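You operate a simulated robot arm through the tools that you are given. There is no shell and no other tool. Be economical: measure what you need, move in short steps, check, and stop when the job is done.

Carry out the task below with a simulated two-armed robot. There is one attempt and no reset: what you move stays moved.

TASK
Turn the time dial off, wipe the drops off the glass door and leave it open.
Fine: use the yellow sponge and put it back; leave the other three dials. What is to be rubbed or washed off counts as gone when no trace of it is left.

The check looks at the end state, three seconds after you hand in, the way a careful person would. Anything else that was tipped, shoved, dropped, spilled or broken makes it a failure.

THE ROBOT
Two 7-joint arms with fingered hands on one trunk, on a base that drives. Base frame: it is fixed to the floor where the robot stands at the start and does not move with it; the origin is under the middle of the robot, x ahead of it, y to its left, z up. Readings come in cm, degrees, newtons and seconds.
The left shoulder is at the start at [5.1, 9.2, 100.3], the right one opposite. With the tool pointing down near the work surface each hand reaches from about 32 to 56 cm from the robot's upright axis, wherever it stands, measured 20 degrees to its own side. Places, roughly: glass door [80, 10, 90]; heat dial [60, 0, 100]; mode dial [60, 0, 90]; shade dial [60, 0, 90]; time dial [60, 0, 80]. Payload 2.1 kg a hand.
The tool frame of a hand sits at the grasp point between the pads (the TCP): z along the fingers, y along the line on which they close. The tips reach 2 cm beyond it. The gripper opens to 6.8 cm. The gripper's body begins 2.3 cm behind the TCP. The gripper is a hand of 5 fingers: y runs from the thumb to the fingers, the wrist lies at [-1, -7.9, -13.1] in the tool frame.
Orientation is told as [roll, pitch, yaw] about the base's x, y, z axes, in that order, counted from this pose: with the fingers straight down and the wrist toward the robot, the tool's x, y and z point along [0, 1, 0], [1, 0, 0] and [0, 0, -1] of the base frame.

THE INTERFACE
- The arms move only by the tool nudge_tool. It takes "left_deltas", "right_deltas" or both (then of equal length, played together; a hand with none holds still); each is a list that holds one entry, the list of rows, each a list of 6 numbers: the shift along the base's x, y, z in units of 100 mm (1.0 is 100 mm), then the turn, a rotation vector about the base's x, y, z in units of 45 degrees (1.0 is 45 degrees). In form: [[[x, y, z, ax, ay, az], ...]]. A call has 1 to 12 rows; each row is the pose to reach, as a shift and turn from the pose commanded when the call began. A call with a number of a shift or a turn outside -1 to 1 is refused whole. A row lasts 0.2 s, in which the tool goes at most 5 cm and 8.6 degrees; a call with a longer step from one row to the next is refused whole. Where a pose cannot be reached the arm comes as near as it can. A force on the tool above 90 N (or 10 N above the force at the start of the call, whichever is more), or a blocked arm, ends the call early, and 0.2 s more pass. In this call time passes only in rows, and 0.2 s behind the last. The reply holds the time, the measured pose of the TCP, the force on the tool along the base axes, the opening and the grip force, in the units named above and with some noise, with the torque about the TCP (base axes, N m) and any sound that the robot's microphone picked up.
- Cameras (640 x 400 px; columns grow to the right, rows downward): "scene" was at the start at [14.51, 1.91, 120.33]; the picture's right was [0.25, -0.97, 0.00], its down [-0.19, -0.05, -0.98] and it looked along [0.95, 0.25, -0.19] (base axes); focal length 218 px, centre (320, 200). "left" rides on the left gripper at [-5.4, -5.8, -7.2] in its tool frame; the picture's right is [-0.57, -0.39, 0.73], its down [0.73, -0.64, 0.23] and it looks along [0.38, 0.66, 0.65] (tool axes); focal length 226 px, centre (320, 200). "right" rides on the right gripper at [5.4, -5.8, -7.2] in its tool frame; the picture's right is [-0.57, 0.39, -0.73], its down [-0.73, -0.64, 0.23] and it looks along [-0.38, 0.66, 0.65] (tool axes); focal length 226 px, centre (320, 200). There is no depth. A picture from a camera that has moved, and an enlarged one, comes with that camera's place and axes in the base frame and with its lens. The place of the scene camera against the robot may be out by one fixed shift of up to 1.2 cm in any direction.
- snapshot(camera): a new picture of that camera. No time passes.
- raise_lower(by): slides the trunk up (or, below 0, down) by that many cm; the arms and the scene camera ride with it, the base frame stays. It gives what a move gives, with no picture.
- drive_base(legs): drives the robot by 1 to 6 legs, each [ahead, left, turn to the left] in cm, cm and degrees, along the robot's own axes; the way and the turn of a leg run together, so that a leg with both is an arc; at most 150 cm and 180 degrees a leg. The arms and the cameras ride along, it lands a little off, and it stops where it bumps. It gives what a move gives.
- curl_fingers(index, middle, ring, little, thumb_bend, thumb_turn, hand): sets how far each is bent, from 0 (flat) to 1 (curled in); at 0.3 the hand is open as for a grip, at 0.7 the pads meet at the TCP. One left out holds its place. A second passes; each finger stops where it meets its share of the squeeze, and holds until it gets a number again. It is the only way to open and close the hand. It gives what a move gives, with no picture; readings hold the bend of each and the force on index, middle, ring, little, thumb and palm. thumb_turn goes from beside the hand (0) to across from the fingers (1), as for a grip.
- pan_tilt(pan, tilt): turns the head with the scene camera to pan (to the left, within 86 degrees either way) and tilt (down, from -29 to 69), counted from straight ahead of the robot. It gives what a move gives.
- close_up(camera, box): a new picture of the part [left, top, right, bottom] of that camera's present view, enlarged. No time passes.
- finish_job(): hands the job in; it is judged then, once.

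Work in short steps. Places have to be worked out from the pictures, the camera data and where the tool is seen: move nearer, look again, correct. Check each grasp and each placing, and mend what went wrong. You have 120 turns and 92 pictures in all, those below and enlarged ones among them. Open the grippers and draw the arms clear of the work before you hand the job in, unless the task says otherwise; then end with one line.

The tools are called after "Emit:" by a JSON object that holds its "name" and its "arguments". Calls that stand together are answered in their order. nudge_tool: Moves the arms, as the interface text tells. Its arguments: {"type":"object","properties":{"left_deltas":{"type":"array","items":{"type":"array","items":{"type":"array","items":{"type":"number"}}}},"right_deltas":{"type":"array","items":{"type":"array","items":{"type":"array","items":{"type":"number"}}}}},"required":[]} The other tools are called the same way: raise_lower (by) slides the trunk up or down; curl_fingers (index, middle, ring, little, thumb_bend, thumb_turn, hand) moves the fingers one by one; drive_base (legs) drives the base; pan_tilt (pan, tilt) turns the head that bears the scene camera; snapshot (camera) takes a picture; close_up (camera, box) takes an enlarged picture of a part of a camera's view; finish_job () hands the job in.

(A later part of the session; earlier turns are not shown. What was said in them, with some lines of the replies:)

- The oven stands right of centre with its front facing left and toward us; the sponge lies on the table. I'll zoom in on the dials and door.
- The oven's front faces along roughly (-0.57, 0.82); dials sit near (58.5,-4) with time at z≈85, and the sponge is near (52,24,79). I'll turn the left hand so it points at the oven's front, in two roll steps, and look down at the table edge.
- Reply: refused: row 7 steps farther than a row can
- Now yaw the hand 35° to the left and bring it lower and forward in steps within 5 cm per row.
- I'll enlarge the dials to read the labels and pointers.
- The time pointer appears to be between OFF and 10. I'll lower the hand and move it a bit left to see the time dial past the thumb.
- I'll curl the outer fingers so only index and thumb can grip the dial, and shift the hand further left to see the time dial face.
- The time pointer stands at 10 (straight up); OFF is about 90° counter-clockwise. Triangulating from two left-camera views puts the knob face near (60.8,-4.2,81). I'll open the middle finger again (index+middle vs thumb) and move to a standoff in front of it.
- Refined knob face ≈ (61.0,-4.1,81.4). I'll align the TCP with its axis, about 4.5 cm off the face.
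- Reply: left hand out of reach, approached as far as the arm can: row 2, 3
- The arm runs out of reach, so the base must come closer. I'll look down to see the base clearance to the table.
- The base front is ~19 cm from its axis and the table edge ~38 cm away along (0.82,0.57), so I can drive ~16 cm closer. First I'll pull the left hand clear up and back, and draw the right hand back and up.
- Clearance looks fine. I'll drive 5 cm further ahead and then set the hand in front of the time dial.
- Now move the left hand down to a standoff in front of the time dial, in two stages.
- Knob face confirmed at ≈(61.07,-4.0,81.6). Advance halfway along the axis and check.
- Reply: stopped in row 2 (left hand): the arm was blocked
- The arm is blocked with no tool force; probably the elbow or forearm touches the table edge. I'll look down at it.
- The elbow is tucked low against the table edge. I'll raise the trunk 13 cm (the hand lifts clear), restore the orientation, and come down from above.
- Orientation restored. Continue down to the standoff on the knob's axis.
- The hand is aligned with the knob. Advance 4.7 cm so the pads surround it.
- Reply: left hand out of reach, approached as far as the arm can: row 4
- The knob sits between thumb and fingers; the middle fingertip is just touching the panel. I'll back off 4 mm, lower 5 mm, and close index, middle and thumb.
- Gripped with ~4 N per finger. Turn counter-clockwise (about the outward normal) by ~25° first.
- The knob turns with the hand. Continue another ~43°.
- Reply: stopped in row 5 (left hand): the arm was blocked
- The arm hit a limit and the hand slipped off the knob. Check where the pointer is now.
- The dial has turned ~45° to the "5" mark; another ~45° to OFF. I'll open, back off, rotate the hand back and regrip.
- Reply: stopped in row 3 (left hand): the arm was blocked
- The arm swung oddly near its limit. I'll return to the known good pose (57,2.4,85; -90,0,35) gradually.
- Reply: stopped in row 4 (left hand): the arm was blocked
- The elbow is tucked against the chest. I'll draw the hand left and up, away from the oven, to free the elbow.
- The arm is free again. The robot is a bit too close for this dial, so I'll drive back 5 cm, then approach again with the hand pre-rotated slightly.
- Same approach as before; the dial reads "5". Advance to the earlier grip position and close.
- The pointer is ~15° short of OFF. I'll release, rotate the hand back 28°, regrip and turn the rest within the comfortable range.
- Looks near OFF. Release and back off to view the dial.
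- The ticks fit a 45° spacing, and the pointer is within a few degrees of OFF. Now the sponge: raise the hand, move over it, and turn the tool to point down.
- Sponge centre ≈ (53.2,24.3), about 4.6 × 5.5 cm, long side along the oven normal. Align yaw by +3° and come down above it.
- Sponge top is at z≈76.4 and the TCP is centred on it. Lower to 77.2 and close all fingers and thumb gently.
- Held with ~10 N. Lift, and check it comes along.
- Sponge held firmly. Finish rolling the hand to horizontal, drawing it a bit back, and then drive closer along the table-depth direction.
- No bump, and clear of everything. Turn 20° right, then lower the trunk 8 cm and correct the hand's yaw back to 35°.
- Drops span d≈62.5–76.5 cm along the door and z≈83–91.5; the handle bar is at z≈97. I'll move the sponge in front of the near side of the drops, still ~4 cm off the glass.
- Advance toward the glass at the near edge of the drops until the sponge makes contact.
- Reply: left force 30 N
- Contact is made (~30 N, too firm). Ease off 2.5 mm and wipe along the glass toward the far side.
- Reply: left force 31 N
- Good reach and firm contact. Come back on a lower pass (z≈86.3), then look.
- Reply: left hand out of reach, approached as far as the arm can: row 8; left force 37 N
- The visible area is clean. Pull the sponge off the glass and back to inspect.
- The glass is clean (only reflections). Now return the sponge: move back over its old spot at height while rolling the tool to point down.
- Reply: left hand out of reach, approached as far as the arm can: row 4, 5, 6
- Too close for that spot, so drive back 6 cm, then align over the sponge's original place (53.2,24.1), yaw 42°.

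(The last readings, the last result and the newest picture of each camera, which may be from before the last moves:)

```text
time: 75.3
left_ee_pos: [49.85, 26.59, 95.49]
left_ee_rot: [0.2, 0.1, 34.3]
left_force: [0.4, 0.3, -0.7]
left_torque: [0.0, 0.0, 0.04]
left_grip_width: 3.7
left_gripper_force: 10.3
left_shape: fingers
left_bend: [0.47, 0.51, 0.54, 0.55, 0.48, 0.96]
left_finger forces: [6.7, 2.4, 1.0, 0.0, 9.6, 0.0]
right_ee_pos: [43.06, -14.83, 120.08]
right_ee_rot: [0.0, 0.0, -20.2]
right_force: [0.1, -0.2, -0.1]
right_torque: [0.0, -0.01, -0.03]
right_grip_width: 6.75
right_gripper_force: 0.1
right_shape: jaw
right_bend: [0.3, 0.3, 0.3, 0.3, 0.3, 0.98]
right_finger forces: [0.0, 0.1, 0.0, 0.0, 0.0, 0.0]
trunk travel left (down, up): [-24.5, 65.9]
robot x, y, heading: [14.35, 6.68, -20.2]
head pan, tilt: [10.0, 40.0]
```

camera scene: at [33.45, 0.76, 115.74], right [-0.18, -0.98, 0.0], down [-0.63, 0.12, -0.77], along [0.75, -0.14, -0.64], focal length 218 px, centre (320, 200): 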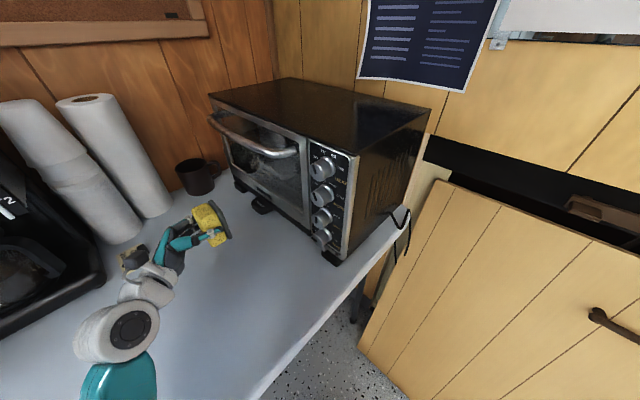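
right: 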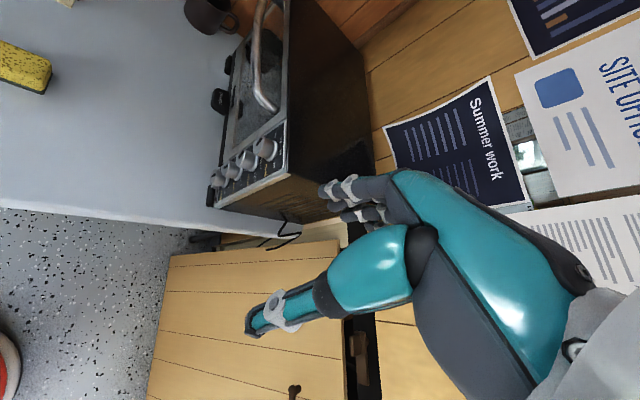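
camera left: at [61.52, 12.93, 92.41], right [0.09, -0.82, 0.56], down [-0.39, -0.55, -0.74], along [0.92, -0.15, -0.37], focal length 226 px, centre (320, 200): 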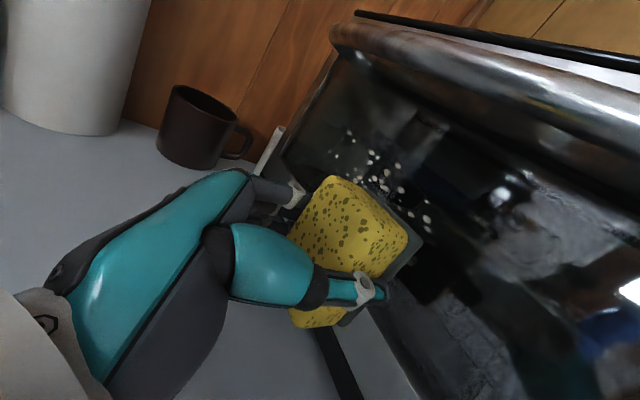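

Emit:
{"name": "nudge_tool", "arguments": {"left_deltas": [[[0.17, -0.12, 0, 0, 0, 0.178], [0.335, -0.25, -0.3, 0, 0, 0.178], [0.335, -0.25, -0.6, 0, 0, 0.178], [0.335, -0.25, -1, 0, 0, 0.178]]]}}

Emit:
{"name": "nudge_tool", "arguments": {"left_deltas": [[[0, 0, -0.3, 0, 0, 0], [0, 0, -0.6, 0, 0, 0]]]}}

Emit:
{"name": "snapshot", "arguments": {"camera": "left"}}

Emit:
{"name": "close_up", "arguments": {"camera": "scene", "box": [80, 150, 260, 330]}}

```text
time: 76.3
left_ee_pos: [53.29, 24.14, 85.58]
left_ee_rot: [0.2, 0.2, 42.3]
left_force: [-0.2, -0.1, -0.2]
left_torque: [0.01, -0.03, 0.01]
left_grip_width: 3.72
left_gripper_force: 10.1
left_shape: fingers
left_bend: [0.47, 0.51, 0.54, 0.55, 0.48, 0.96]
left_finger forces: [6.9, 2.3, 0.8, 0.0, 9.4, 0.0]
right_ee_pos: [43.08, -14.81, 120.13]
right_ee_rot: [0.0, 0.0, -20.2]
right_force: [0.3, -0.3, 0.7]
right_torque: [0.02, -0.01, -0.02]
right_grip_width: 6.8
right_gripper_force: 0.1
right_shape: jaw
right_bend: [0.3, 0.3, 0.3, 0.3, 0.3, 0.98]
right_finger forces: [0.1, 0.0, 0.0, 0.1, 0.0, 0.0]
trunk travel left (down, up): [-24.5, 65.9]
robot x, y, heading: [14.32, 6.82, -20.3]
head pan, tilt: [10.0, 40.0]
```

```text
time: 76.9
left_ee_pos: [53.22, 24.08, 79.52]
left_ee_rot: [0.1, 0.3, 42.3]
left_force: [-0.1, -0.2, 0.2]
left_torque: [0.0, -0.03, 0.0]
left_grip_width: 3.67
left_gripper_force: 9.6
left_shape: fingers
left_bend: [0.47, 0.51, 0.54, 0.55, 0.48, 0.96]
left_finger forces: [6.8, 2.3, 0.9, 0.1, 9.4, 0.1]
right_ee_pos: [43.07, -14.81, 120.09]
right_ee_rot: [0.0, -0.1, -20.2]
right_force: [0.0, 0.3, -0.5]
right_torque: [0.02, -0.01, -0.02]
right_grip_width: 6.78
right_gripper_force: 0.1
right_shape: jaw
right_bend: [0.3, 0.3, 0.3, 0.3, 0.3, 0.98]
right_finger forces: [0.0, 0.1, 0.0, 0.0, 0.1, 0.0]
trunk travel left (down, up): [-24.5, 65.9]
robot x, y, heading: [13.81, 6.41, -20.3]
head pan, tilt: [10.0, 40.0]
```

```text
26 pictures are left
camera left: at [52.64, 16.19, 86.73], right [0.09, -0.68, -0.73], down [-0.97, 0.11, -0.22], along [0.23, 0.73, -0.65], focal length 226 px, centre (320, 200)
```

left: 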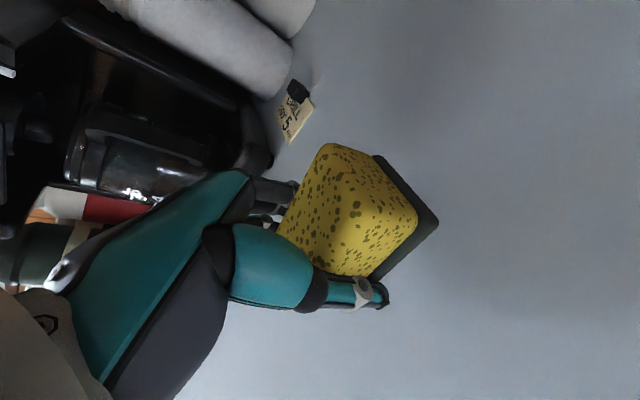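

```text
2.22 times, centred on (170, 240) of scene
camera zoom: at [27.82, 2.87, 115.74], right [-0.18, -0.98, 0.0], down [-0.63, 0.11, -0.77], along [0.75, -0.14, -0.64], focal length 485 px, centre (653, 111)
```

zoom: 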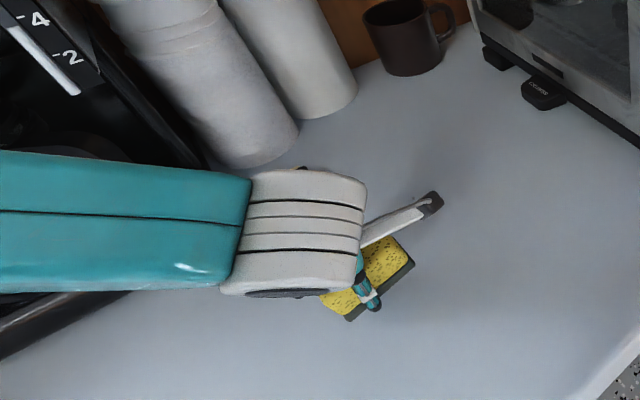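

The sponge shifted ~0.8 cm in the hand. I'll compensate slightly and lower in small steps until it touches the table.

Emit:
{"name": "nudge_tool", "arguments": {"left_deltas": [[[-0.06, 0, -0.15, 0, 0, 0], [-0.06, 0, -0.25, 0, 0, 0], [-0.06, 0, -0.29, 0, 0, 0]]]}}

Emit:
{"name": "snapshot", "arguments": {"camera": "left"}}

```text
time: 77.7
left_ee_pos: [52.51, 24.02, 76.59]
left_ee_rot: [0.2, 0.3, 42.2]
left_force: [0.3, -0.5, 0.6]
left_torque: [0.04, -0.01, -0.01]
left_grip_width: 3.69
left_gripper_force: 10.2
left_shape: fingers
left_bend: [0.47, 0.51, 0.54, 0.55, 0.48, 0.96]
left_finger forces: [6.6, 2.4, 1.0, 0.1, 9.8, 0.0]
right_ee_pos: [43.21, -14.9, 120.22]
right_ee_rot: [0.0, 0.0, -20.2]
right_force: [-0.1, 0.1, -0.6]
right_torque: [-0.04, 0.02, 0.0]
right_grip_width: 6.78
right_gripper_force: 0.2
right_shape: jaw
right_bend: [0.3, 0.3, 0.3, 0.3, 0.3, 0.98]
right_finger forces: [0.0, 0.0, 0.0, 0.0, 0.0, 0.0]
trunk travel left (down, up): [-24.5, 65.9]
robot x, y, heading: [13.97, 6.54, -20.0]
head pan, tilt: [10.0, 40.0]
```

```text
24 pictures are left
camera left: at [52.06, 16.13, 83.86], right [0.09, -0.68, -0.73], down [-0.97, 0.11, -0.23], along [0.23, 0.73, -0.65], focal length 226 px, centre (320, 200)
```

left: 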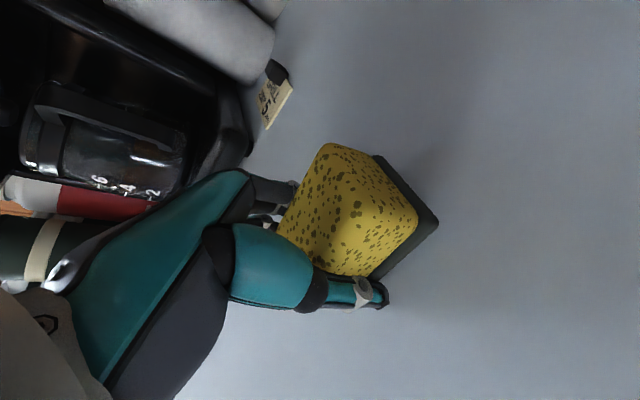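

No contact yet; continue down.

Emit:
{"name": "nudge_tool", "arguments": {"left_deltas": [[[0, 0, -0.04, 0, 0, 0], [0, 0, -0.08, 0, 0, 0]]]}}

```text
time: 78.3
left_ee_pos: [52.73, 23.92, 76.11]
left_ee_rot: [-0.1, -0.3, 42.1]
left_force: [-1.7, -2.2, 45.7]
left_torque: [0.76, -0.68, 0.01]
left_grip_width: 3.75
left_gripper_force: 29.3
left_shape: fingers
left_bend: [0.47, 0.46, 0.54, 0.55, 0.5, 0.96]
left_finger forces: [23.3, 20.2, 2.6, 0.0, 12.7, 0.0]
right_ee_pos: [42.84, -14.95, 120.21]
right_ee_rot: [0.0, -0.1, -20.1]
right_force: [-0.1, -0.3, -0.4]
right_torque: [-0.01, 0.02, -0.02]
right_grip_width: 6.77
right_gripper_force: 0.0
right_shape: jaw
right_bend: [0.3, 0.3, 0.3, 0.3, 0.3, 0.98]
right_finger forces: [0.0, 0.1, 0.0, 0.0, 0.0, 0.0]
trunk travel left (down, up): [-24.5, 65.9]
robot x, y, heading: [14.07, 6.84, -20.2]
head pan, tilt: [10.0, 40.0]
```

Contact. Raise 3 mm and open the hand, then lift.

Emit:
{"name": "nudge_tool", "arguments": {"left_deltas": [[[0, 0, 0.045, 0, 0, 0]]]}}

Emit:
{"name": "curl_fingers", "arguments": {"hand": "left", "index": 0.3, "middle": 0.3, "ring": 0.3, "little": 0.3, "thumb_bend": 0.3}}

Emit:
{"name": "nudge_tool", "arguments": {"left_deltas": [[[0, 0, 0.2, 0, 0, 0], [0, 0, 0.5, 0, 0, 0], [0, 0, 1, 0, 0, 0]]]}}

Emit:
{"name": "snapshot", "arguments": {"camera": "left"}}

```text
time: 78.7
left_ee_pos: [52.59, 23.94, 76.16]
left_ee_rot: [0.4, 0.3, 42.3]
left_force: [2.5, -3.8, 14.0]
left_torque: [0.22, -0.15, -0.07]
left_grip_width: 3.72
left_gripper_force: 15.4
left_shape: fingers
left_bend: [0.47, 0.48, 0.54, 0.55, 0.5, 0.96]
left_finger forces: [7.1, 10.5, 1.3, 0.0, 11.9, 0.0]
right_ee_pos: [43.08, -14.79, 120.06]
right_ee_rot: [0.1, 0.0, -20.2]
right_force: [0.2, -0.3, -0.1]
right_torque: [-0.03, 0.01, -0.01]
right_grip_width: 6.76
right_gripper_force: 0.1
right_shape: jaw
right_bend: [0.3, 0.3, 0.3, 0.3, 0.3, 0.98]
right_finger forces: [0.1, 0.1, 0.0, 0.1, 0.0, 0.0]
trunk travel left (down, up): [-24.5, 65.9]
robot x, y, heading: [14.48, 6.6, -20.2]
head pan, tilt: [10.0, 40.0]
```

```text
time: 79.7
left_ee_pos: [52.7, 24.06, 76.17]
left_ee_rot: [0.1, 0.1, 42.4]
left_force: [0.7, -0.5, -1.3]
left_torque: [0.0, 0.01, 0.0]
left_grip_width: 6.21
left_gripper_force: 0.1
left_shape: fingers
left_bend: [0.3, 0.3, 0.3, 0.3, 0.3, 0.98]
left_finger forces: [0.1, 0.0, 0.0, 0.0, 0.1, 0.1]
right_ee_pos: [43.13, -14.76, 120.14]
right_ee_rot: [0.0, 0.1, -20.2]
right_force: [0.0, -0.5, -0.5]
right_torque: [-0.01, 0.02, -0.04]
right_grip_width: 6.76
right_gripper_force: 0.0
right_shape: jaw
right_bend: [0.3, 0.3, 0.3, 0.3, 0.3, 0.98]
right_finger forces: [0.0, 0.0, 0.1, 0.1, 0.0, 0.0]
trunk travel left (down, up): [-24.5, 65.9]
robot x, y, heading: [14.4, 7.02, -20.3]
head pan, tilt: [10.0, 40.0]
```

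```text
time: 80.5
left_ee_pos: [52.88, 23.97, 86.35]
left_ee_rot: [0.4, 0.3, 42.2]
left_force: [0.6, 0.1, -0.4]
left_torque: [-0.02, -0.07, -0.02]
left_grip_width: 6.22
left_gripper_force: 0.0
left_shape: fingers
left_bend: [0.3, 0.3, 0.3, 0.3, 0.3, 0.98]
left_finger forces: [0.0, 0.1, 0.0, 0.1, 0.0, 0.0]
right_ee_pos: [43.14, -14.76, 120.26]
right_ee_rot: [0.0, 0.0, -20.2]
right_force: [0.0, -0.5, -0.1]
right_torque: [0.01, 0.01, -0.02]
right_grip_width: 6.79
right_gripper_force: 0.1
right_shape: jaw
right_bend: [0.3, 0.3, 0.3, 0.3, 0.3, 0.98]
right_finger forces: [0.1, 0.0, 0.1, 0.0, 0.0, 0.0]
trunk travel left (down, up): [-24.5, 65.9]
robot x, y, heading: [14.33, 6.85, -20.5]
head pan, tilt: [10.0, 40.0]
```

```text
23 pictures are left
camera left: at [52.24, 16.13, 93.47], right [0.09, -0.68, -0.73], down [-0.97, 0.11, -0.22], along [0.23, 0.73, -0.65], focal length 226 px, centre (320, 200)
```

left: 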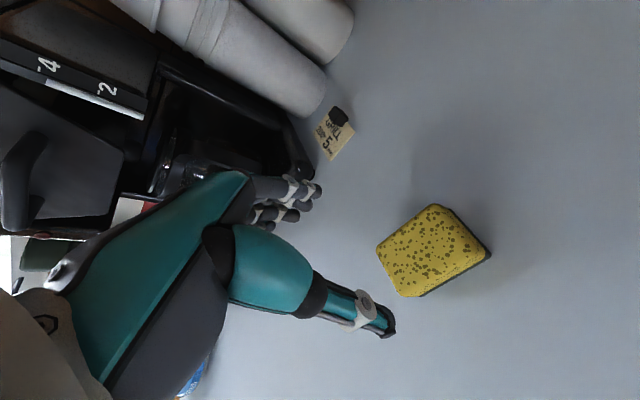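

The sponge lies flat about 1 cm from its original place. Next, the door: I'll raise the hand, turn its yaw so the fingers (pointing down) can hook behind the handle bar, and drive forward again.

Emit:
{"name": "nudge_tool", "arguments": {"left_deltas": [[[0, 0, 0.15, 0, 0, -0.19], [0, 0, 0.3, 0, 0, -0.38], [0, 0, 0.45, 0, 0, -0.57], [0, 0, 0.6, 0, 0, -0.76], [0, 0, 0.8, 0, 0, -0.95], [0, 0, 1, 0, 0, -1]]]}}

Emit:
{"name": "nudge_tool", "arguments": {"left_deltas": [[[0, 0, 0.05, 0, 0, -0.19], [0, 0, 0.1, 0, 0, -0.38], [0, 0, 0.15, 0, 0, -0.57], [0, 0, 0.2, 0, 0, -0.76], [0, 0, 0.2, 0, 0, -0.95], [0, 0, 0.2, 0, 0, -1]]]}}

Emit:
{"name": "drive_base", "arguments": {"legs": [[6, 0, 0]]}}

Emit:
{"name": "raise_lower", "arguments": {"by": 8}}

Emit:
{"name": "curl_fingers", "arguments": {"hand": "left", "index": 0.42, "middle": 0.42, "ring": 0.42, "little": 0.42}}

Emit:
{"name": "snapshot", "arguments": {"camera": "left"}}

```text
time: 81.9
left_ee_pos: [52.64, 23.92, 96.41]
left_ee_rot: [0.2, 0.1, -2.7]
left_force: [-0.5, 0.3, -0.2]
left_torque: [0.02, 0.0, -0.01]
left_grip_width: 6.22
left_gripper_force: 0.2
left_shape: fingers
left_bend: [0.3, 0.3, 0.3, 0.3, 0.3, 0.98]
left_finger forces: [0.0, 0.0, 0.0, 0.0, 0.0, 0.1]
right_ee_pos: [43.01, -14.8, 120.14]
right_ee_rot: [0.0, -0.1, -20.1]
right_force: [-0.5, -0.6, -0.8]
right_torque: [0.02, 0.0, 0.02]
right_grip_width: 6.78
right_gripper_force: 0.1
right_shape: jaw
right_bend: [0.3, 0.3, 0.3, 0.3, 0.3, 0.98]
right_finger forces: [0.0, 0.0, 0.0, 0.0, 0.1, 0.0]
trunk travel left (down, up): [-24.5, 65.9]
robot x, y, heading: [14.05, 6.87, -20.4]
head pan, tilt: [10.0, 40.0]
```

```text
time: 83.3
left_ee_pos: [52.73, 24.02, 98.31]
left_ee_rot: [0.1, 0.2, -47.8]
left_force: [0.3, 0.8, 0.6]
left_torque: [-0.04, 0.01, -0.01]
left_grip_width: 6.21
left_gripper_force: 0.1
left_shape: fingers
left_bend: [0.3, 0.3, 0.3, 0.3, 0.3, 0.98]
left_finger forces: [0.0, 0.0, 0.1, 0.0, 0.0, 0.0]
right_ee_pos: [43.17, -14.72, 120.19]
right_ee_rot: [0.0, -0.1, -20.3]
right_force: [-0.6, -0.4, 0.4]
right_torque: [0.01, -0.03, 0.0]
right_grip_width: 6.76
right_gripper_force: 0.0
right_shape: jaw
right_bend: [0.3, 0.3, 0.3, 0.3, 0.3, 0.98]
right_finger forces: [0.0, 0.0, 0.0, 0.0, 0.0, 0.1]
trunk travel left (down, up): [-24.5, 65.9]
robot x, y, heading: [14.3, 6.71, -20.2]
head pan, tilt: [10.0, 40.0]
```

```text
time: 84.3
left_ee_pos: [58.24, 21.92, 98.38]
left_ee_rot: [0.1, 0.2, -47.7]
left_force: [1.0, 0.5, 0.4]
left_torque: [0.0, 0.01, 0.02]
left_grip_width: 6.22
left_gripper_force: 0.0
left_shape: fingers
left_bend: [0.3, 0.3, 0.3, 0.3, 0.3, 0.98]
left_finger forces: [0.0, 0.0, 0.1, 0.0, 0.0, 0.1]
right_ee_pos: [48.76, -16.7, 120.16]
right_ee_rot: [0.0, 0.0, -20.1]
right_force: [-0.4, -0.2, -0.1]
right_torque: [-0.02, -0.01, 0.01]
right_grip_width: 6.77
right_gripper_force: 0.0
right_shape: jaw
right_bend: [0.3, 0.3, 0.3, 0.3, 0.3, 0.98]
right_finger forces: [0.0, 0.1, 0.0, 0.0, 0.1, 0.0]
trunk travel left (down, up): [-24.5, 65.9]
robot x, y, heading: [20.06, 4.34, -20.6]
head pan, tilt: [10.0, 40.0]
```

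```text
time: 85.5
left_ee_pos: [58.26, 22.05, 106.32]
left_ee_rot: [0.3, 0.2, -47.7]
left_force: [0.0, -0.2, -0.3]
left_torque: [0.01, 0.01, -0.04]
left_grip_width: 6.2
left_gripper_force: 0.0
left_shape: fingers
left_bend: [0.3, 0.3, 0.3, 0.3, 0.3, 0.98]
left_finger forces: [0.0, 0.0, 0.1, 0.0, 0.0, 0.1]
right_ee_pos: [48.78, -16.93, 128.15]
right_ee_rot: [0.0, 0.0, -20.3]
right_force: [0.5, 0.3, 0.0]
right_torque: [0.01, -0.01, 0.0]
right_grip_width: 6.77
right_gripper_force: 0.1
right_shape: jaw
right_bend: [0.3, 0.3, 0.3, 0.3, 0.3, 0.98]
right_finger forces: [0.1, 0.0, 0.0, 0.0, 0.1, 0.0]
trunk travel left (down, up): [-32.5, 57.9]
robot x, y, heading: [19.66, 4.9, -20.2]
head pan, tilt: [10.0, 40.0]
```

```text
time: 86.5
left_ee_pos: [58.17, 21.94, 106.38]
left_ee_rot: [0.3, 0.1, -47.6]
left_force: [-0.6, 0.6, 0.1]
left_torque: [0.0, -0.02, 0.0]
left_grip_width: 5.28
left_gripper_force: 0.1
left_shape: fingers
left_bend: [0.42, 0.42, 0.42, 0.42, 0.3, 0.98]
left_finger forces: [0.0, 0.1, 0.0, 0.0, 0.0, 0.0]
right_ee_pos: [48.68, -16.84, 128.14]
right_ee_rot: [-0.1, 0.0, -20.2]
right_force: [-0.1, -0.4, -0.7]
right_torque: [-0.02, 0.04, -0.02]
right_grip_width: 6.79
right_gripper_force: 0.1
right_shape: jaw
right_bend: [0.3, 0.3, 0.3, 0.3, 0.3, 0.98]
right_finger forces: [0.0, 0.0, 0.0, 0.0, 0.0, 0.0]
trunk travel left (down, up): [-32.5, 57.9]
robot x, y, heading: [19.86, 4.82, -20.0]
head pan, tilt: [10.0, 40.0]
```

```text
22 pictures are left
camera left: at [50.29, 22.69, 113.48], right [-0.68, -0.09, -0.73], down [0.11, 0.97, -0.22], along [0.73, -0.23, -0.65], focal length 226 px, centre (320, 200)
```

left: 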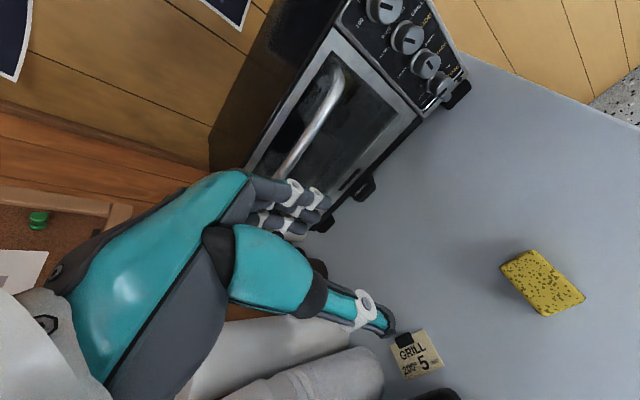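

Triangulating the handle bar from three left-camera views gives s≈-35.7, z≈97.2. I'll bring the hand above it at d≈61, correcting yaw to -55°.

Emit:
{"name": "nudge_tool", "arguments": {"left_deltas": [[[0.2, -0.25, 0.1, 0, 0, -0.164], [0.4, -0.5, 0.1, 0, 0, -0.164], [0.6, -0.75, 0.1, 0, 0, -0.164], [0.75, -1, 0.1, 0, 0, -0.164]]]}}

Emit:
{"name": "nudge_tool", "arguments": {"left_deltas": [[[0.16, -0.2, -0.05, 0, 0, 0], [0.32, -0.4, -0.1, 0, 0, 0], [0.47, -0.6, -0.15, 0, 0, 0]]]}}

Emit:
{"name": "snapshot", "arguments": {"camera": "left"}}

Emit:
{"name": "close_up", "arguments": {"camera": "scene", "box": [180, 60, 380, 240]}}

```text
time: 87.5
left_ee_pos: [65.74, 11.83, 107.34]
left_ee_rot: [0.2, 0.3, -55.2]
left_force: [0.0, -0.1, -0.2]
left_torque: [-0.02, -0.03, -0.01]
left_grip_width: 5.26
left_gripper_force: 0.1
left_shape: fingers
left_bend: [0.42, 0.42, 0.42, 0.42, 0.3, 0.98]
left_finger forces: [0.0, 0.0, 0.0, 0.0, 0.0, 0.0]
right_ee_pos: [48.71, -16.71, 128.14]
right_ee_rot: [0.0, 0.0, -20.2]
right_force: [-0.5, 0.2, 0.3]
right_torque: [0.03, 0.04, 0.01]
right_grip_width: 6.77
right_gripper_force: 0.0
right_shape: jaw
right_bend: [0.3, 0.3, 0.3, 0.3, 0.3, 0.98]
right_finger forces: [0.0, 0.0, 0.0, 0.0, 0.1, 0.0]
trunk travel left (down, up): [-32.5, 57.9]
robot x, y, heading: [19.86, 4.48, -20.2]
head pan, tilt: [10.0, 40.0]
```

```text
time: 88.2
left_ee_pos: [70.43, 5.98, 105.83]
left_ee_rot: [0.3, 0.2, -55.1]
left_force: [-0.2, 0.2, -0.3]
left_torque: [0.01, 0.01, 0.0]
left_grip_width: 5.26
left_gripper_force: 0.0
left_shape: fingers
left_bend: [0.42, 0.42, 0.42, 0.42, 0.3, 0.98]
left_finger forces: [0.1, 0.1, 0.0, 0.0, 0.1, 0.1]
right_ee_pos: [48.7, -16.82, 128.1]
right_ee_rot: [0.1, 0.0, -20.2]
right_force: [-0.9, -0.4, -0.1]
right_torque: [-0.03, -0.01, -0.02]
right_grip_width: 6.78
right_gripper_force: 0.0
right_shape: jaw
right_bend: [0.3, 0.3, 0.3, 0.3, 0.3, 0.98]
right_finger forces: [0.0, 0.0, 0.1, 0.1, 0.1, 0.0]
trunk travel left (down, up): [-32.5, 57.9]
robot x, y, heading: [19.73, 4.63, -20.2]
head pan, tilt: [10.0, 40.0]
```

```text
21 pictures are left
camera left: at [62.71, 7.67, 112.98], right [-0.69, 0.0, -0.73], down [0.24, 0.95, -0.22], along [0.69, -0.33, -0.65], focal length 226 px, centre (320, 200)
```

left: 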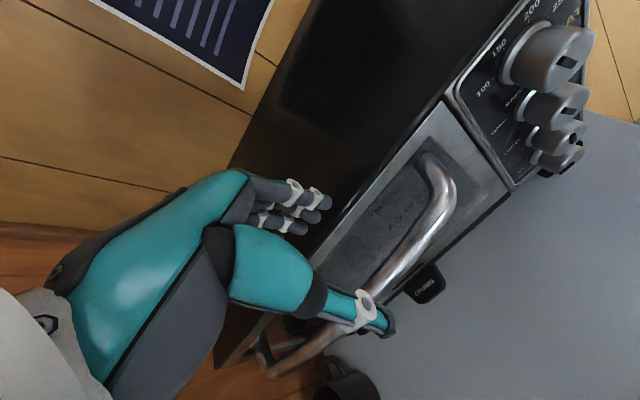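

```text
2.22 times, centred on (280, 150) of scene
camera zoom: at [32.13, 1.27, 123.83], right [-0.18, -0.98, 0.0], down [-0.63, 0.11, -0.77], along [0.75, -0.14, -0.64], focal length 485 px, centre (409, 311)
```

zoom: 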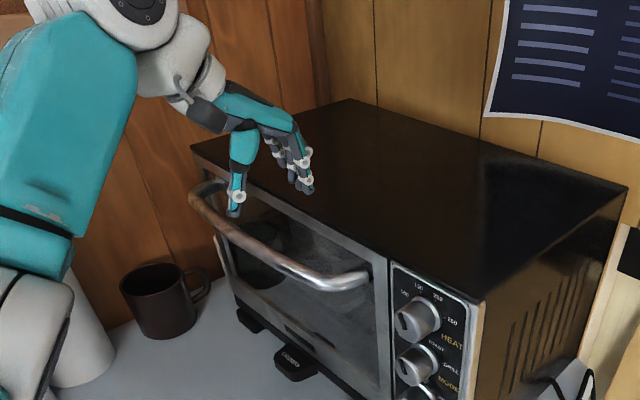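

The bar is confirmed at s≈-35.7 directly under the TCP. Descend so the fingers pass behind the bar and the thumb in front.

Emit:
{"name": "nudge_tool", "arguments": {"left_deltas": [[[0, 0, -0.25, 0, 0, 0], [0, 0, -0.45, 0, 0, 0], [0, 0, -0.6, 0, 0, 0], [0, 0, -0.75, 0, 0, 0], [0, 0, -0.88, 0, 0, 0]]]}}

Emit:
{"name": "snapshot", "arguments": {"camera": "left"}}

Emit:
{"name": "close_up", "arguments": {"camera": "scene", "box": [180, 60, 380, 240]}}

```text
time: 89.5
left_ee_pos: [70.5, 6.09, 97.0]
left_ee_rot: [0.1, 0.3, -55.2]
left_force: [-1.0, 1.8, -1.6]
left_torque: [0.0, 0.01, 0.06]
left_grip_width: 5.25
left_gripper_force: 0.8
left_shape: fingers
left_bend: [0.42, 0.45, 0.42, 0.42, 0.3, 0.98]
left_finger forces: [0.0, 2.2, 0.1, 0.0, 0.0, 0.1]
right_ee_pos: [48.69, -16.81, 128.05]
right_ee_rot: [0.0, 0.0, -20.1]
right_force: [-0.5, -0.1, 0.1]
right_torque: [0.01, -0.02, -0.01]
right_grip_width: 6.76
right_gripper_force: 0.0
right_shape: jaw
right_bend: [0.3, 0.3, 0.3, 0.3, 0.3, 0.98]
right_finger forces: [0.1, 0.0, 0.0, 0.0, 0.1, 0.0]
trunk travel left (down, up): [-32.5, 57.9]
robot x, y, heading: [19.96, 4.78, -20.1]
head pan, tilt: [10.0, 40.0]
```

```text
19 pictures are left
camera left: at [62.74, 7.72, 104.28], right [-0.69, 0.0, -0.73], down [0.24, 0.95, -0.22], along [0.69, -0.33, -0.65], focal length 226 px, centre (320, 200)
```

left: 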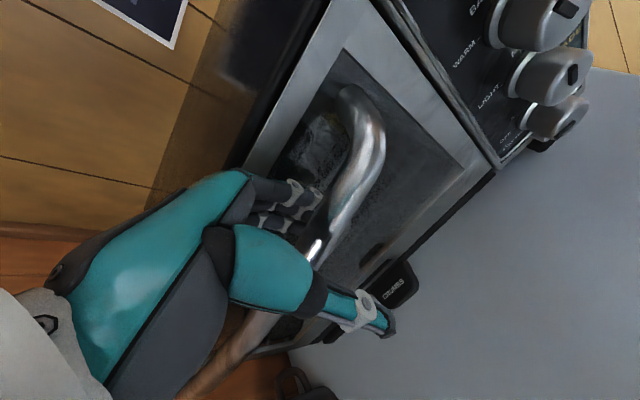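

```text
2.22 times, centred on (280, 150) of scene
camera zoom: at [32.1, 1.31, 123.83], right [-0.18, -0.98, 0.0], down [-0.63, 0.11, -0.77], along [0.75, -0.14, -0.64], focal length 485 px, centre (409, 311)
```

zoom: 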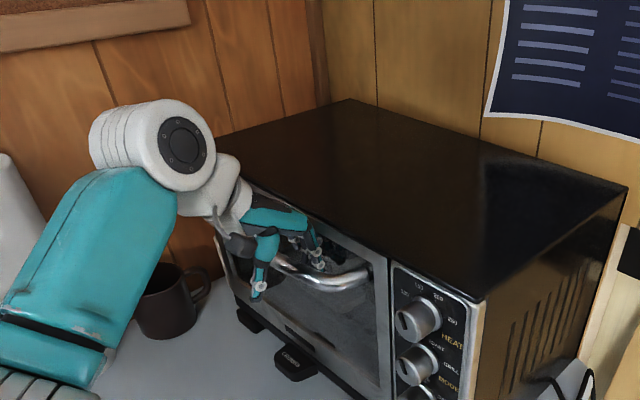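

The bar is between fingers and thumb. Close lightly around it.

Emit:
{"name": "curl_fingers", "arguments": {"hand": "left", "index": 0.58, "middle": 0.58, "ring": 0.58, "little": 0.58, "thumb_bend": 0.5}}

Emit:
{"name": "nudge_tool", "arguments": {"left_deltas": [[[-0.06, 0.085, -0.03, -0.07, -0.048, 0], [-0.119, 0.169, -0.076, -0.136, -0.096, 0], [-0.175, 0.25, -0.125, -0.205, -0.144, 0], [-0.232, 0.33, -0.179, -0.273, -0.192, 0]]]}}

Emit:
{"name": "close_up", "arguments": {"camera": "scene", "box": [180, 60, 380, 240]}}

```text
time: 90.5
left_ee_pos: [70.48, 6.08, 97.21]
left_ee_rot: [0.2, 0.2, -55.2]
left_force: [0.1, -0.3, -0.1]
left_torque: [0.04, 0.02, -0.02]
left_grip_width: 2.35
left_gripper_force: 0.1
left_shape: fingers
left_bend: [0.57, 0.57, 0.57, 0.57, 0.5, 0.98]
left_finger forces: [0.0, 0.1, 0.1, 0.0, 0.0, 0.0]
right_ee_pos: [48.63, -16.72, 128.26]
right_ee_rot: [-0.1, 0.0, -20.2]
right_force: [-0.2, -0.1, 0.5]
right_torque: [0.02, 0.03, 0.01]
right_grip_width: 6.79
right_gripper_force: 0.0
right_shape: jaw
right_bend: [0.3, 0.3, 0.3, 0.3, 0.3, 0.98]
right_finger forces: [0.0, 0.0, 0.0, 0.1, 0.0, 0.0]
trunk travel left (down, up): [-32.5, 57.9]
robot x, y, heading: [19.72, 4.54, -20.1]
head pan, tilt: [10.0, 40.0]
```

```text
time: 91.5
left_ee_pos: [68.0, 9.21, 95.28]
left_ee_rot: [0.3, -14.8, -55.1]
left_force: [1.2, -0.8, 0.4]
left_torque: [0.0, -0.01, 0.0]
left_grip_width: 2.38
left_gripper_force: 0.4
left_shape: fingers
left_bend: [0.56, 0.57, 0.57, 0.57, 0.5, 0.98]
left_finger forces: [0.5, 0.0, 0.0, 0.0, 0.1, 0.1]
right_ee_pos: [48.57, -16.91, 128.33]
right_ee_rot: [0.1, 0.0, -20.2]
right_force: [-0.2, -0.8, -0.6]
right_torque: [0.04, 0.01, -0.02]
right_grip_width: 6.77
right_gripper_force: 0.1
right_shape: jaw
right_bend: [0.3, 0.3, 0.3, 0.3, 0.3, 0.98]
right_finger forces: [0.0, 0.1, 0.0, 0.1, 0.0, 0.1]
trunk travel left (down, up): [-32.5, 57.9]
robot x, y, heading: [19.77, 4.38, -20.3]
head pan, tilt: [10.0, 40.0]
```

```text
2.22 times, centred on (280, 150) of scene
camera zoom: at [32.13, 1.28, 123.83], right [-0.18, -0.98, 0.0], down [-0.63, 0.11, -0.77], along [0.75, -0.14, -0.64], focal length 485 px, centre (409, 311)
```

zoom: 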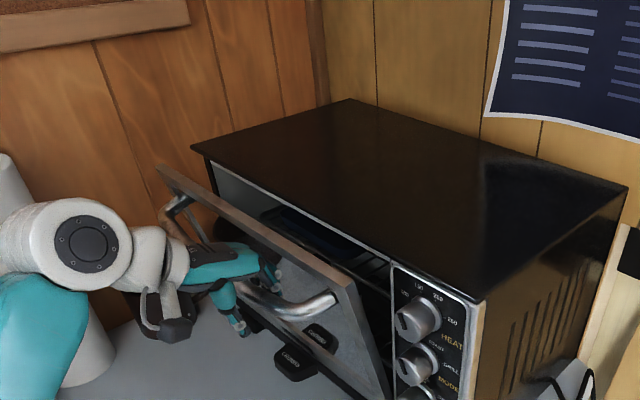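

The door swings freely. Continue the arc to about 45°.

Emit:
{"name": "nudge_tool", "arguments": {"left_deltas": [[[-0.104, 0.148, -0.128, -0.136, -0.096, 0], [-0.197, 0.281, -0.278, -0.273, -0.192, 0], [-0.278, 0.396, -0.448, -0.409, -0.288, 0], [-0.346, 0.492, -0.635, -0.545, -0.383, 0]]]}}

Emit:
{"name": "close_up", "arguments": {"camera": "scene", "box": [140, 60, 380, 280]}}

```text
time: 92.5
left_ee_pos: [64.47, 14.27, 88.77]
left_ee_rot: [0.5, -44.9, -55.1]
left_force: [-1.2, 0.0, -1.4]
left_torque: [0.01, 0.01, -0.01]
left_grip_width: 2.33
left_gripper_force: 0.5
left_shape: fingers
left_bend: [0.57, 0.58, 0.57, 0.57, 0.5, 0.98]
left_finger forces: [0.1, 0.9, 0.0, 0.0, 0.1, 0.1]
right_ee_pos: [48.65, -16.84, 128.13]
right_ee_rot: [0.0, 0.0, -20.2]
right_force: [0.2, -0.5, 0.4]
right_torque: [0.03, 0.0, 0.0]
right_grip_width: 6.78
right_gripper_force: 0.1
right_shape: jaw
right_bend: [0.3, 0.3, 0.3, 0.3, 0.3, 0.98]
right_finger forces: [0.0, 0.0, 0.0, 0.1, 0.1, 0.0]
trunk travel left (down, up): [-32.5, 57.9]
robot x, y, heading: [19.79, 4.69, -20.3]
head pan, tilt: [10.0, 40.0]
```

```text
1.82 times, centred on (260, 170) of scene
camera zoom: at [32.12, 1.29, 123.83], right [-0.18, -0.98, 0.0], down [-0.63, 0.11, -0.77], along [0.75, -0.14, -0.64], focal length 397 px, centre (429, 254)
```

zoom: 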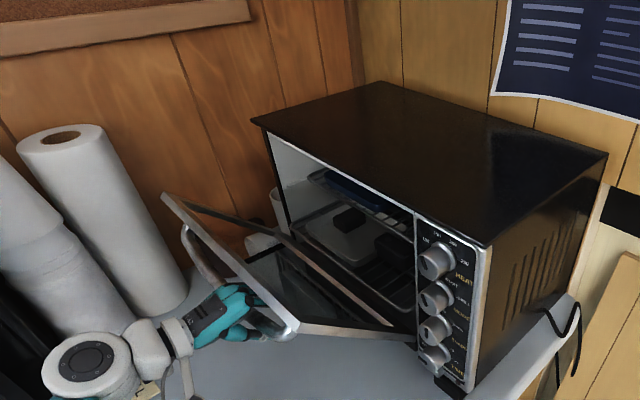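

Half open with almost no resistance. Lower it further to about 60°.

Emit:
{"name": "nudge_tool", "arguments": {"left_deltas": [[[-0.053, 0.076, -0.2, -0.136, -0.096, 0], [-0.091, 0.129, -0.411, -0.273, -0.192, 0]]]}}

Emit:
{"name": "close_up", "arguments": {"camera": "scene", "box": [140, 60, 380, 280]}}

```text
time: 93.0
left_ee_pos: [63.64, 15.48, 84.71]
left_ee_rot: [0.5, -59.9, -55.2]
left_force: [-0.3, 1.6, -1.0]
left_torque: [-0.01, 0.01, 0.04]
left_grip_width: 2.32
left_gripper_force: 1.0
left_shape: fingers
left_bend: [0.57, 0.59, 0.57, 0.57, 0.5, 0.98]
left_finger forces: [0.1, 1.4, 0.0, 0.0, 0.0, 0.1]
right_ee_pos: [48.72, -16.72, 128.13]
right_ee_rot: [-0.1, 0.0, -20.3]
right_force: [-0.2, 0.3, 0.7]
right_torque: [0.0, 0.0, 0.02]
right_grip_width: 6.78
right_gripper_force: 0.1
right_shape: jaw
right_bend: [0.3, 0.3, 0.3, 0.3, 0.3, 0.98]
right_finger forces: [0.0, 0.1, 0.0, 0.0, 0.0, 0.0]
trunk travel left (down, up): [-32.5, 57.9]
robot x, y, heading: [20.05, 4.7, -20.1]
head pan, tilt: [10.0, 40.0]
```

```text
1.82 times, centred on (260, 170) of scene
camera zoom: at [32.13, 1.3, 123.83], right [-0.18, -0.98, 0.0], down [-0.63, 0.11, -0.77], along [0.75, -0.14, -0.64], focal length 397 px, centre (429, 254)
```

zoom: 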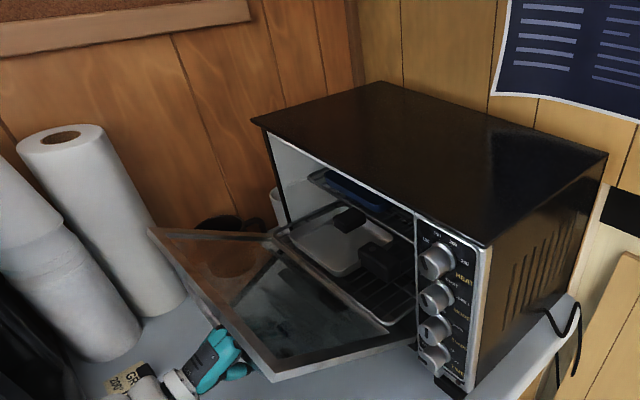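

Door ~60° open. Open the fingers a little and withdraw the hand along the door's plane.

Emit:
{"name": "curl_fingers", "arguments": {"hand": "left", "index": 0.45, "middle": 0.45, "ring": 0.45, "little": 0.45, "thumb_bend": 0.3}}

Emit:
{"name": "nudge_tool", "arguments": {"left_deltas": [[[-0.08, 0.11, 0.08, 0, 0, 0], [-0.17, 0.24, 0.17, 0, 0, 0], [-0.27, 0.38, 0.27, 0, 0, 0], [-0.37, 0.53, 0.37, 0, 0, 0]]]}}

Emit:
{"name": "close_up", "arguments": {"camera": "scene", "box": [100, 80, 380, 340]}}

```text
time: 94.0
left_ee_pos: [63.58, 15.48, 84.79]
left_ee_rot: [0.6, -59.8, -55.3]
left_force: [-0.2, 0.8, -2.1]
left_torque: [0.0, 0.01, -0.01]
left_grip_width: 4.93
left_gripper_force: 0.8
left_shape: fingers
left_bend: [0.45, 0.47, 0.45, 0.45, 0.3, 0.98]
left_finger forces: [0.0, 1.6, 0.0, 0.1, 0.1, 0.0]
right_ee_pos: [48.73, -16.72, 128.07]
right_ee_rot: [0.0, 0.0, -20.2]
right_force: [0.5, 0.2, -0.8]
right_torque: [0.01, -0.01, 0.02]
right_grip_width: 6.77
right_gripper_force: 0.1
right_shape: jaw
right_bend: [0.3, 0.3, 0.3, 0.3, 0.3, 0.98]
right_finger forces: [0.1, 0.0, 0.1, 0.0, 0.0, 0.0]
trunk travel left (down, up): [-32.5, 57.9]
robot x, y, heading: [19.73, 4.45, -20.2]
head pan, tilt: [10.0, 40.0]
```

```text
time: 95.0
left_ee_pos: [60.01, 20.75, 88.44]
left_ee_rot: [0.6, -59.8, -55.2]
left_force: [-1.1, 1.0, -0.2]
left_torque: [0.03, -0.01, 0.01]
left_grip_width: 4.85
left_gripper_force: 1.0
left_shape: fingers
left_bend: [0.47, 0.46, 0.45, 0.45, 0.3, 0.98]
left_finger forces: [0.7, 0.6, 0.0, 0.0, 0.0, 0.0]
right_ee_pos: [48.7, -16.83, 128.13]
right_ee_rot: [0.0, 0.0, -20.3]
right_force: [-0.1, -0.1, 0.1]
right_torque: [-0.03, -0.02, 0.01]
right_grip_width: 6.77
right_gripper_force: 0.0
right_shape: jaw
right_bend: [0.3, 0.3, 0.3, 0.3, 0.3, 0.98]
right_finger forces: [0.0, 0.1, 0.1, 0.0, 0.0, 0.0]
trunk travel left (down, up): [-32.5, 57.9]
robot x, y, heading: [20.1, 4.65, -20.3]
head pan, tilt: [10.0, 40.0]
```

```text
1.54 times, centred on (240, 210) of scene
camera zoom: at [32.12, 1.29, 123.83], right [-0.18, -0.98, 0.0], down [-0.63, 0.11, -0.77], along [0.75, -0.14, -0.64], focal length 336 px, centre (443, 185)
```

zoom: 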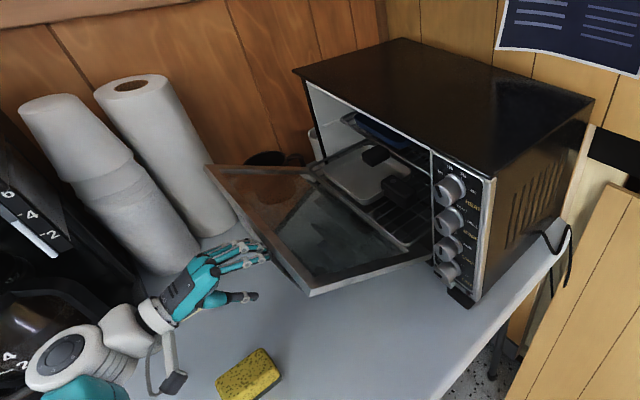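

The door holds at ~60°. Pull the hand clear and lift it, then I'll push the door the rest of the way down from above.

Emit:
{"name": "nudge_tool", "arguments": {"left_deltas": [[[-0.1, 0.14, 0.1, 0, 0, 0], [-0.15, 0.14, 0.4, 0, 0, 0], [-0.2, 0.1, 0.8, 0, 0, 0], [-0.2, 0, 1, 0, 0, 0]]]}}

Emit:
{"name": "nudge_tool", "arguments": {"left_deltas": [[[0, -0.1, 0.2, 0.136, 0.096, 0], [0, -0.2, 0.4, 0.273, 0.192, 0], [0, -0.3, 0.5, 0.409, 0.288, 0], [0, -0.3, 0.6, 0.545, 0.383, 0], [0, -0.3, 0.7, 0.68, 0.479, 0], [0, -0.3, 0.7, 0.818, 0.575, 0]]]}}

Emit:
{"name": "close_up", "arguments": {"camera": "scene", "box": [100, 40, 380, 320]}}

```text
time: 96.0
left_ee_pos: [58.11, 20.83, 98.5]
left_ee_rot: [0.5, -59.8, -55.3]
left_force: [0.8, -0.2, -0.4]
left_torque: [0.01, -0.05, -0.03]
left_grip_width: 4.97
left_gripper_force: 0.1
left_shape: fingers
left_bend: [0.45, 0.45, 0.45, 0.45, 0.3, 0.98]
left_finger forces: [0.1, 0.0, 0.0, 0.0, 0.0, 0.0]
right_ee_pos: [48.56, -16.86, 128.13]
right_ee_rot: [-0.1, 0.0, -20.2]
right_force: [-0.2, -0.1, -0.2]
right_torque: [0.0, 0.02, -0.01]
right_grip_width: 6.76
right_gripper_force: 0.1
right_shape: jaw
right_bend: [0.3, 0.3, 0.3, 0.3, 0.3, 0.98]
right_finger forces: [0.0, 0.0, 0.0, 0.0, 0.1, 0.0]
trunk travel left (down, up): [-32.5, 57.9]
robot x, y, heading: [19.66, 4.34, -20.4]
head pan, tilt: [10.0, 40.0]
```

```text
time: 97.5
left_ee_pos: [58.1, 17.75, 105.47]
left_ee_rot: [0.2, -14.7, -55.1]
left_force: [-0.1, 0.1, 0.6]
left_torque: [0.03, 0.0, 0.05]
left_grip_width: 4.97
left_gripper_force: 0.1
left_shape: fingers
left_bend: [0.45, 0.45, 0.45, 0.45, 0.3, 0.98]
left_finger forces: [0.1, 0.1, 0.1, 0.0, 0.1, 0.0]
right_ee_pos: [48.64, -16.84, 128.21]
right_ee_rot: [0.1, -0.1, -20.2]
right_force: [-0.3, 0.2, -0.2]
right_torque: [-0.03, 0.0, 0.0]
right_grip_width: 6.75
right_gripper_force: 0.0
right_shape: jaw
right_bend: [0.3, 0.3, 0.3, 0.3, 0.3, 0.98]
right_finger forces: [0.1, 0.0, 0.1, 0.0, 0.1, 0.0]
trunk travel left (down, up): [-32.5, 57.9]
robot x, y, heading: [19.92, 4.6, -20.2]
head pan, tilt: [10.0, 40.0]
```

```text
1.43 times, centred on (240, 180) of scene
camera zoom: at [32.12, 1.28, 123.83], right [-0.18, -0.98, 0.0], down [-0.63, 0.11, -0.77], along [0.75, -0.14, -0.64], focal length 312 px, centre (434, 229)
```

zoom: 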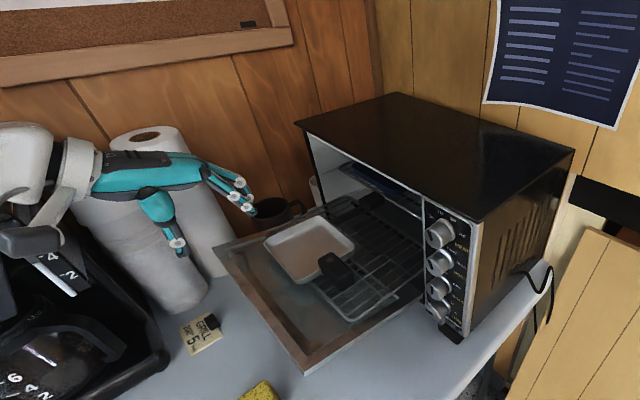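

The door has come fully down now. Look closely at the door and what is on it.

Emit:
{"name": "close_up", "arguments": {"camera": "scene", "box": [180, 110, 320, 220]}}

Emit:
{"name": "snapshot", "arguments": {"camera": "left"}}

```text
3.64 times, centred on (250, 165) of scene
camera zoom: at [32.12, 1.28, 123.83], right [-0.18, -0.98, 0.0], down [-0.63, 0.11, -0.77], along [0.75, -0.14, -0.64], focal length 794 px, centre (574, 327)
```

zoom: 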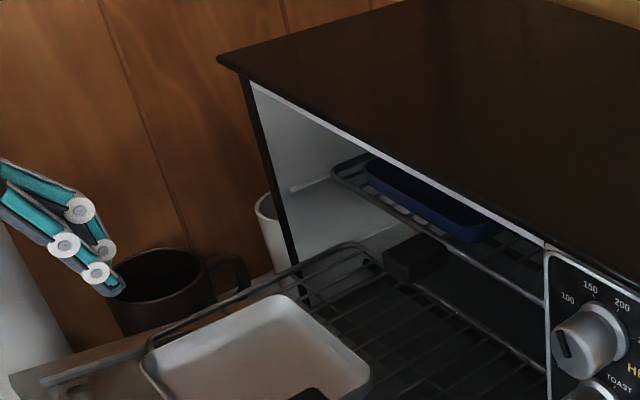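

```text
11 pictures are left
camera left: at [49.32, 20.81, 110.92], right [-0.57, -0.17, -0.8], down [0.28, 0.88, -0.38], along [0.77, -0.44, -0.46], focal length 226 px, centre (320, 200)
```

left: 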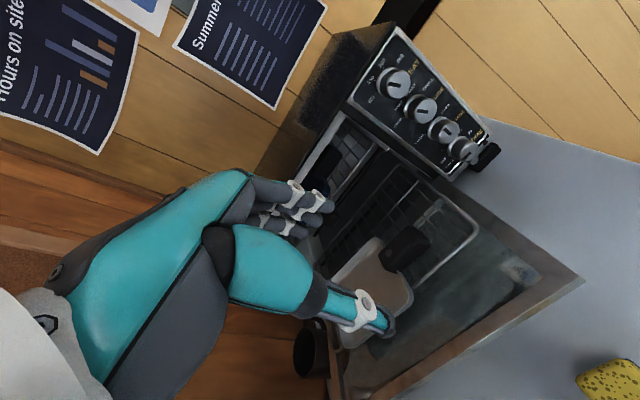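

The lower rack slides out with the door (its linkage), with the tray still on it. Check the glass for any trace.

Emit:
{"name": "close_up", "arguments": {"camera": "left", "box": [400, 180, 600, 370]}}

```text
2.11 times, centred on (500, 275) of left
camera zoom: at [49.32, 20.81, 110.92], right [-0.57, -0.17, -0.8], down [0.28, 0.88, -0.38], along [0.77, -0.44, -0.46], focal length 476 px, centre (-59, 42)
```

zoom: 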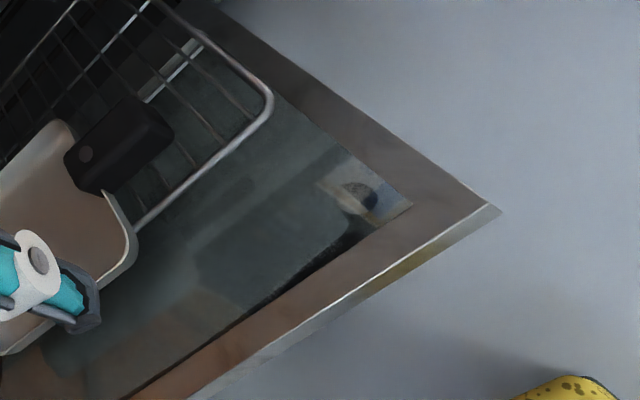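

That patch is only a reflection; the glass is clean. Open the hand fully, draw it back, and back the robot off, then take a last look.

Emit:
{"name": "curl_fingers", "arguments": {"hand": "left", "index": 0.3, "middle": 0.3, "ring": 0.3, "little": 0.3, "thumb_bend": 0.3}}

Emit:
{"name": "nudge_tool", "arguments": {"left_deltas": [[[-0.1, 0, 0.2, 0, 0, 0], [-0.2, 0, 0.4, 0, 0, 0], [-0.3, 0, 0.6, 0, 0, 0]]]}}

Emit:
{"name": "drive_base", "arguments": {"legs": [[-14, 0, 0]]}}

Emit:
{"name": "snapshot", "arguments": {"camera": "scene"}}

```text
time: 98.5
left_ee_pos: [57.97, 17.76, 105.56]
left_ee_rot: [0.3, -14.8, -55.1]
left_force: [-0.1, 0.1, 0.5]
left_torque: [0.02, 0.03, 0.01]
left_grip_width: 6.2
left_gripper_force: 0.0
left_shape: fingers
left_bend: [0.3, 0.3, 0.3, 0.3, 0.3, 0.98]
left_finger forces: [0.1, 0.0, 0.0, 0.0, 0.0, 0.0]
right_ee_pos: [48.74, -16.72, 128.06]
right_ee_rot: [0.0, -0.1, -20.2]
right_force: [-1.3, 0.3, 0.1]
right_torque: [0.01, -0.02, -0.02]
right_grip_width: 6.76
right_gripper_force: 0.1
right_shape: jaw
right_bend: [0.3, 0.3, 0.3, 0.3, 0.3, 0.98]
right_finger forces: [0.0, 0.0, 0.0, 0.0, 0.1, 0.0]
trunk travel left (down, up): [-32.5, 57.9]
robot x, y, heading: [19.65, 4.37, -20.4]
head pan, tilt: [10.0, 40.0]
```

```text
time: 99.2
left_ee_pos: [54.95, 17.96, 111.66]
left_ee_rot: [0.2, -14.8, -55.0]
left_force: [-0.2, 0.7, -0.3]
left_torque: [0.04, -0.05, 0.05]
left_grip_width: 6.21
left_gripper_force: 0.0
left_shape: fingers
left_bend: [0.3, 0.3, 0.3, 0.3, 0.3, 0.98]
left_finger forces: [0.1, 0.1, 0.0, 0.0, 0.0, 0.0]
right_ee_pos: [48.74, -16.81, 128.09]
right_ee_rot: [-0.1, 0.1, -20.2]
right_force: [0.4, -0.5, -0.3]
right_torque: [-0.03, -0.01, 0.01]
right_grip_width: 6.76
right_gripper_force: 0.1
right_shape: jaw
right_bend: [0.3, 0.3, 0.3, 0.3, 0.3, 0.98]
right_finger forces: [0.0, 0.0, 0.0, 0.1, 0.0, 0.0]
trunk travel left (down, up): [-32.5, 57.9]
robot x, y, heading: [19.78, 4.57, -20.2]
head pan, tilt: [10.0, 40.0]
```

```text
time: 100.6
left_ee_pos: [41.85, 22.74, 111.52]
left_ee_rot: [0.4, -14.8, -55.1]
left_force: [-1.1, 0.4, -0.3]
left_torque: [-0.01, -0.04, 0.02]
left_grip_width: 6.22
left_gripper_force: 0.1
left_shape: fingers
left_bend: [0.3, 0.3, 0.3, 0.3, 0.3, 0.98]
left_finger forces: [0.0, 0.1, 0.0, 0.0, 0.0, 0.0]
right_ee_pos: [35.61, -11.94, 128.19]
right_ee_rot: [0.1, 0.0, -20.2]
right_force: [0.2, 1.0, 0.3]
right_torque: [0.02, -0.01, -0.01]
right_grip_width: 6.77
right_gripper_force: 0.2
right_shape: jaw
right_bend: [0.3, 0.3, 0.3, 0.3, 0.3, 0.98]
right_finger forces: [0.0, 0.1, 0.0, 0.1, 0.0, 0.1]
trunk travel left (down, up): [-32.5, 57.9]
robot x, y, heading: [6.45, 9.52, -20.2]
head pan, tilt: [10.0, 40.0]
```

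```text
9 pictures are left
camera scene: at [18.95, 6.15, 123.83], right [-0.17, -0.98, 0.0], down [-0.63, 0.11, -0.77], along [0.75, -0.13, -0.64], focal length 218 px, centre (320, 200)
```

scene: 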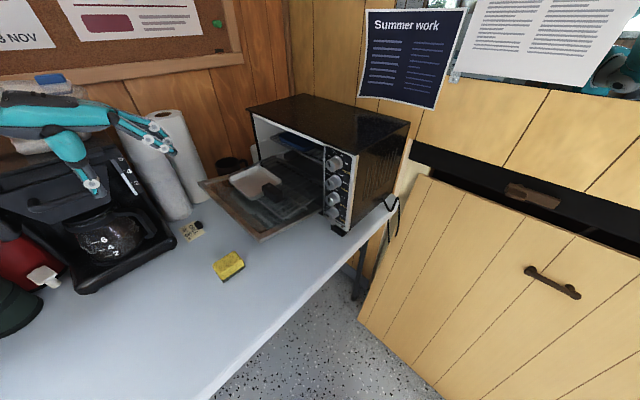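

Everything stands in place. One enlarged look at the dials and door to confirm.

Emit:
{"name": "close_up", "arguments": {"camera": "scene", "box": [310, 145, 360, 235]}}

Emit:
{"name": "close_up", "arguments": {"camera": "scene", "box": [195, 120, 335, 250]}}

```text
4.44 times, centred on (335, 190) of scene
camera zoom: at [18.95, 6.15, 123.83], right [-0.17, -0.98, 0.0], down [-0.63, 0.11, -0.77], along [0.75, -0.13, -0.64], focal length 970 px, centre (253, 244)
```

zoom: 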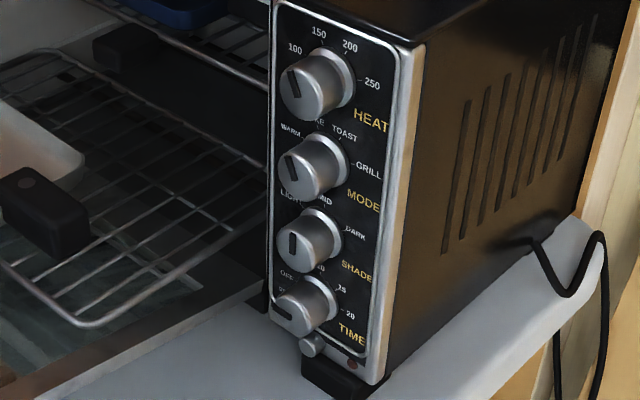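

```text
3.08 times, centred on (265, 185) of scene
camera zoom: at [18.95, 6.15, 123.83], right [-0.17, -0.98, 0.0], down [-0.63, 0.11, -0.77], along [0.75, -0.13, -0.64], focal length 672 px, centre (489, 246)
```

zoom: 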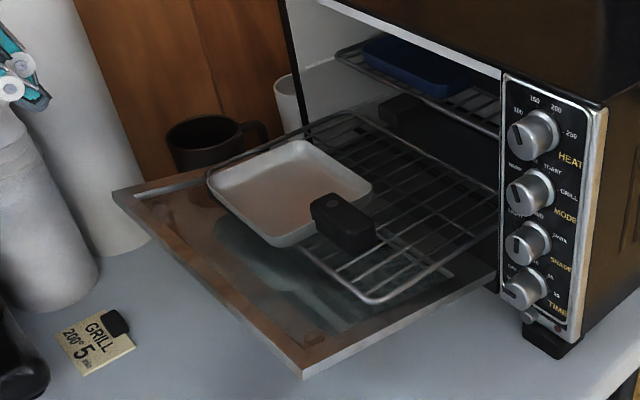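

The time dial points to OFF, the other dials look unchanged, and the door is open with clean glass. The sponge is back and both arms are clear, so I'm handing in.

Emit:
{"name": "finish_job", "arguments": {}}

```text
The job is handed in.
```

The time dial is on OFF, the glass door is wiped clean and left fully open, and the yellow sponge is back within about 1 cm of where it was; opening the door also drew out the lower rack, with its tray still on it.
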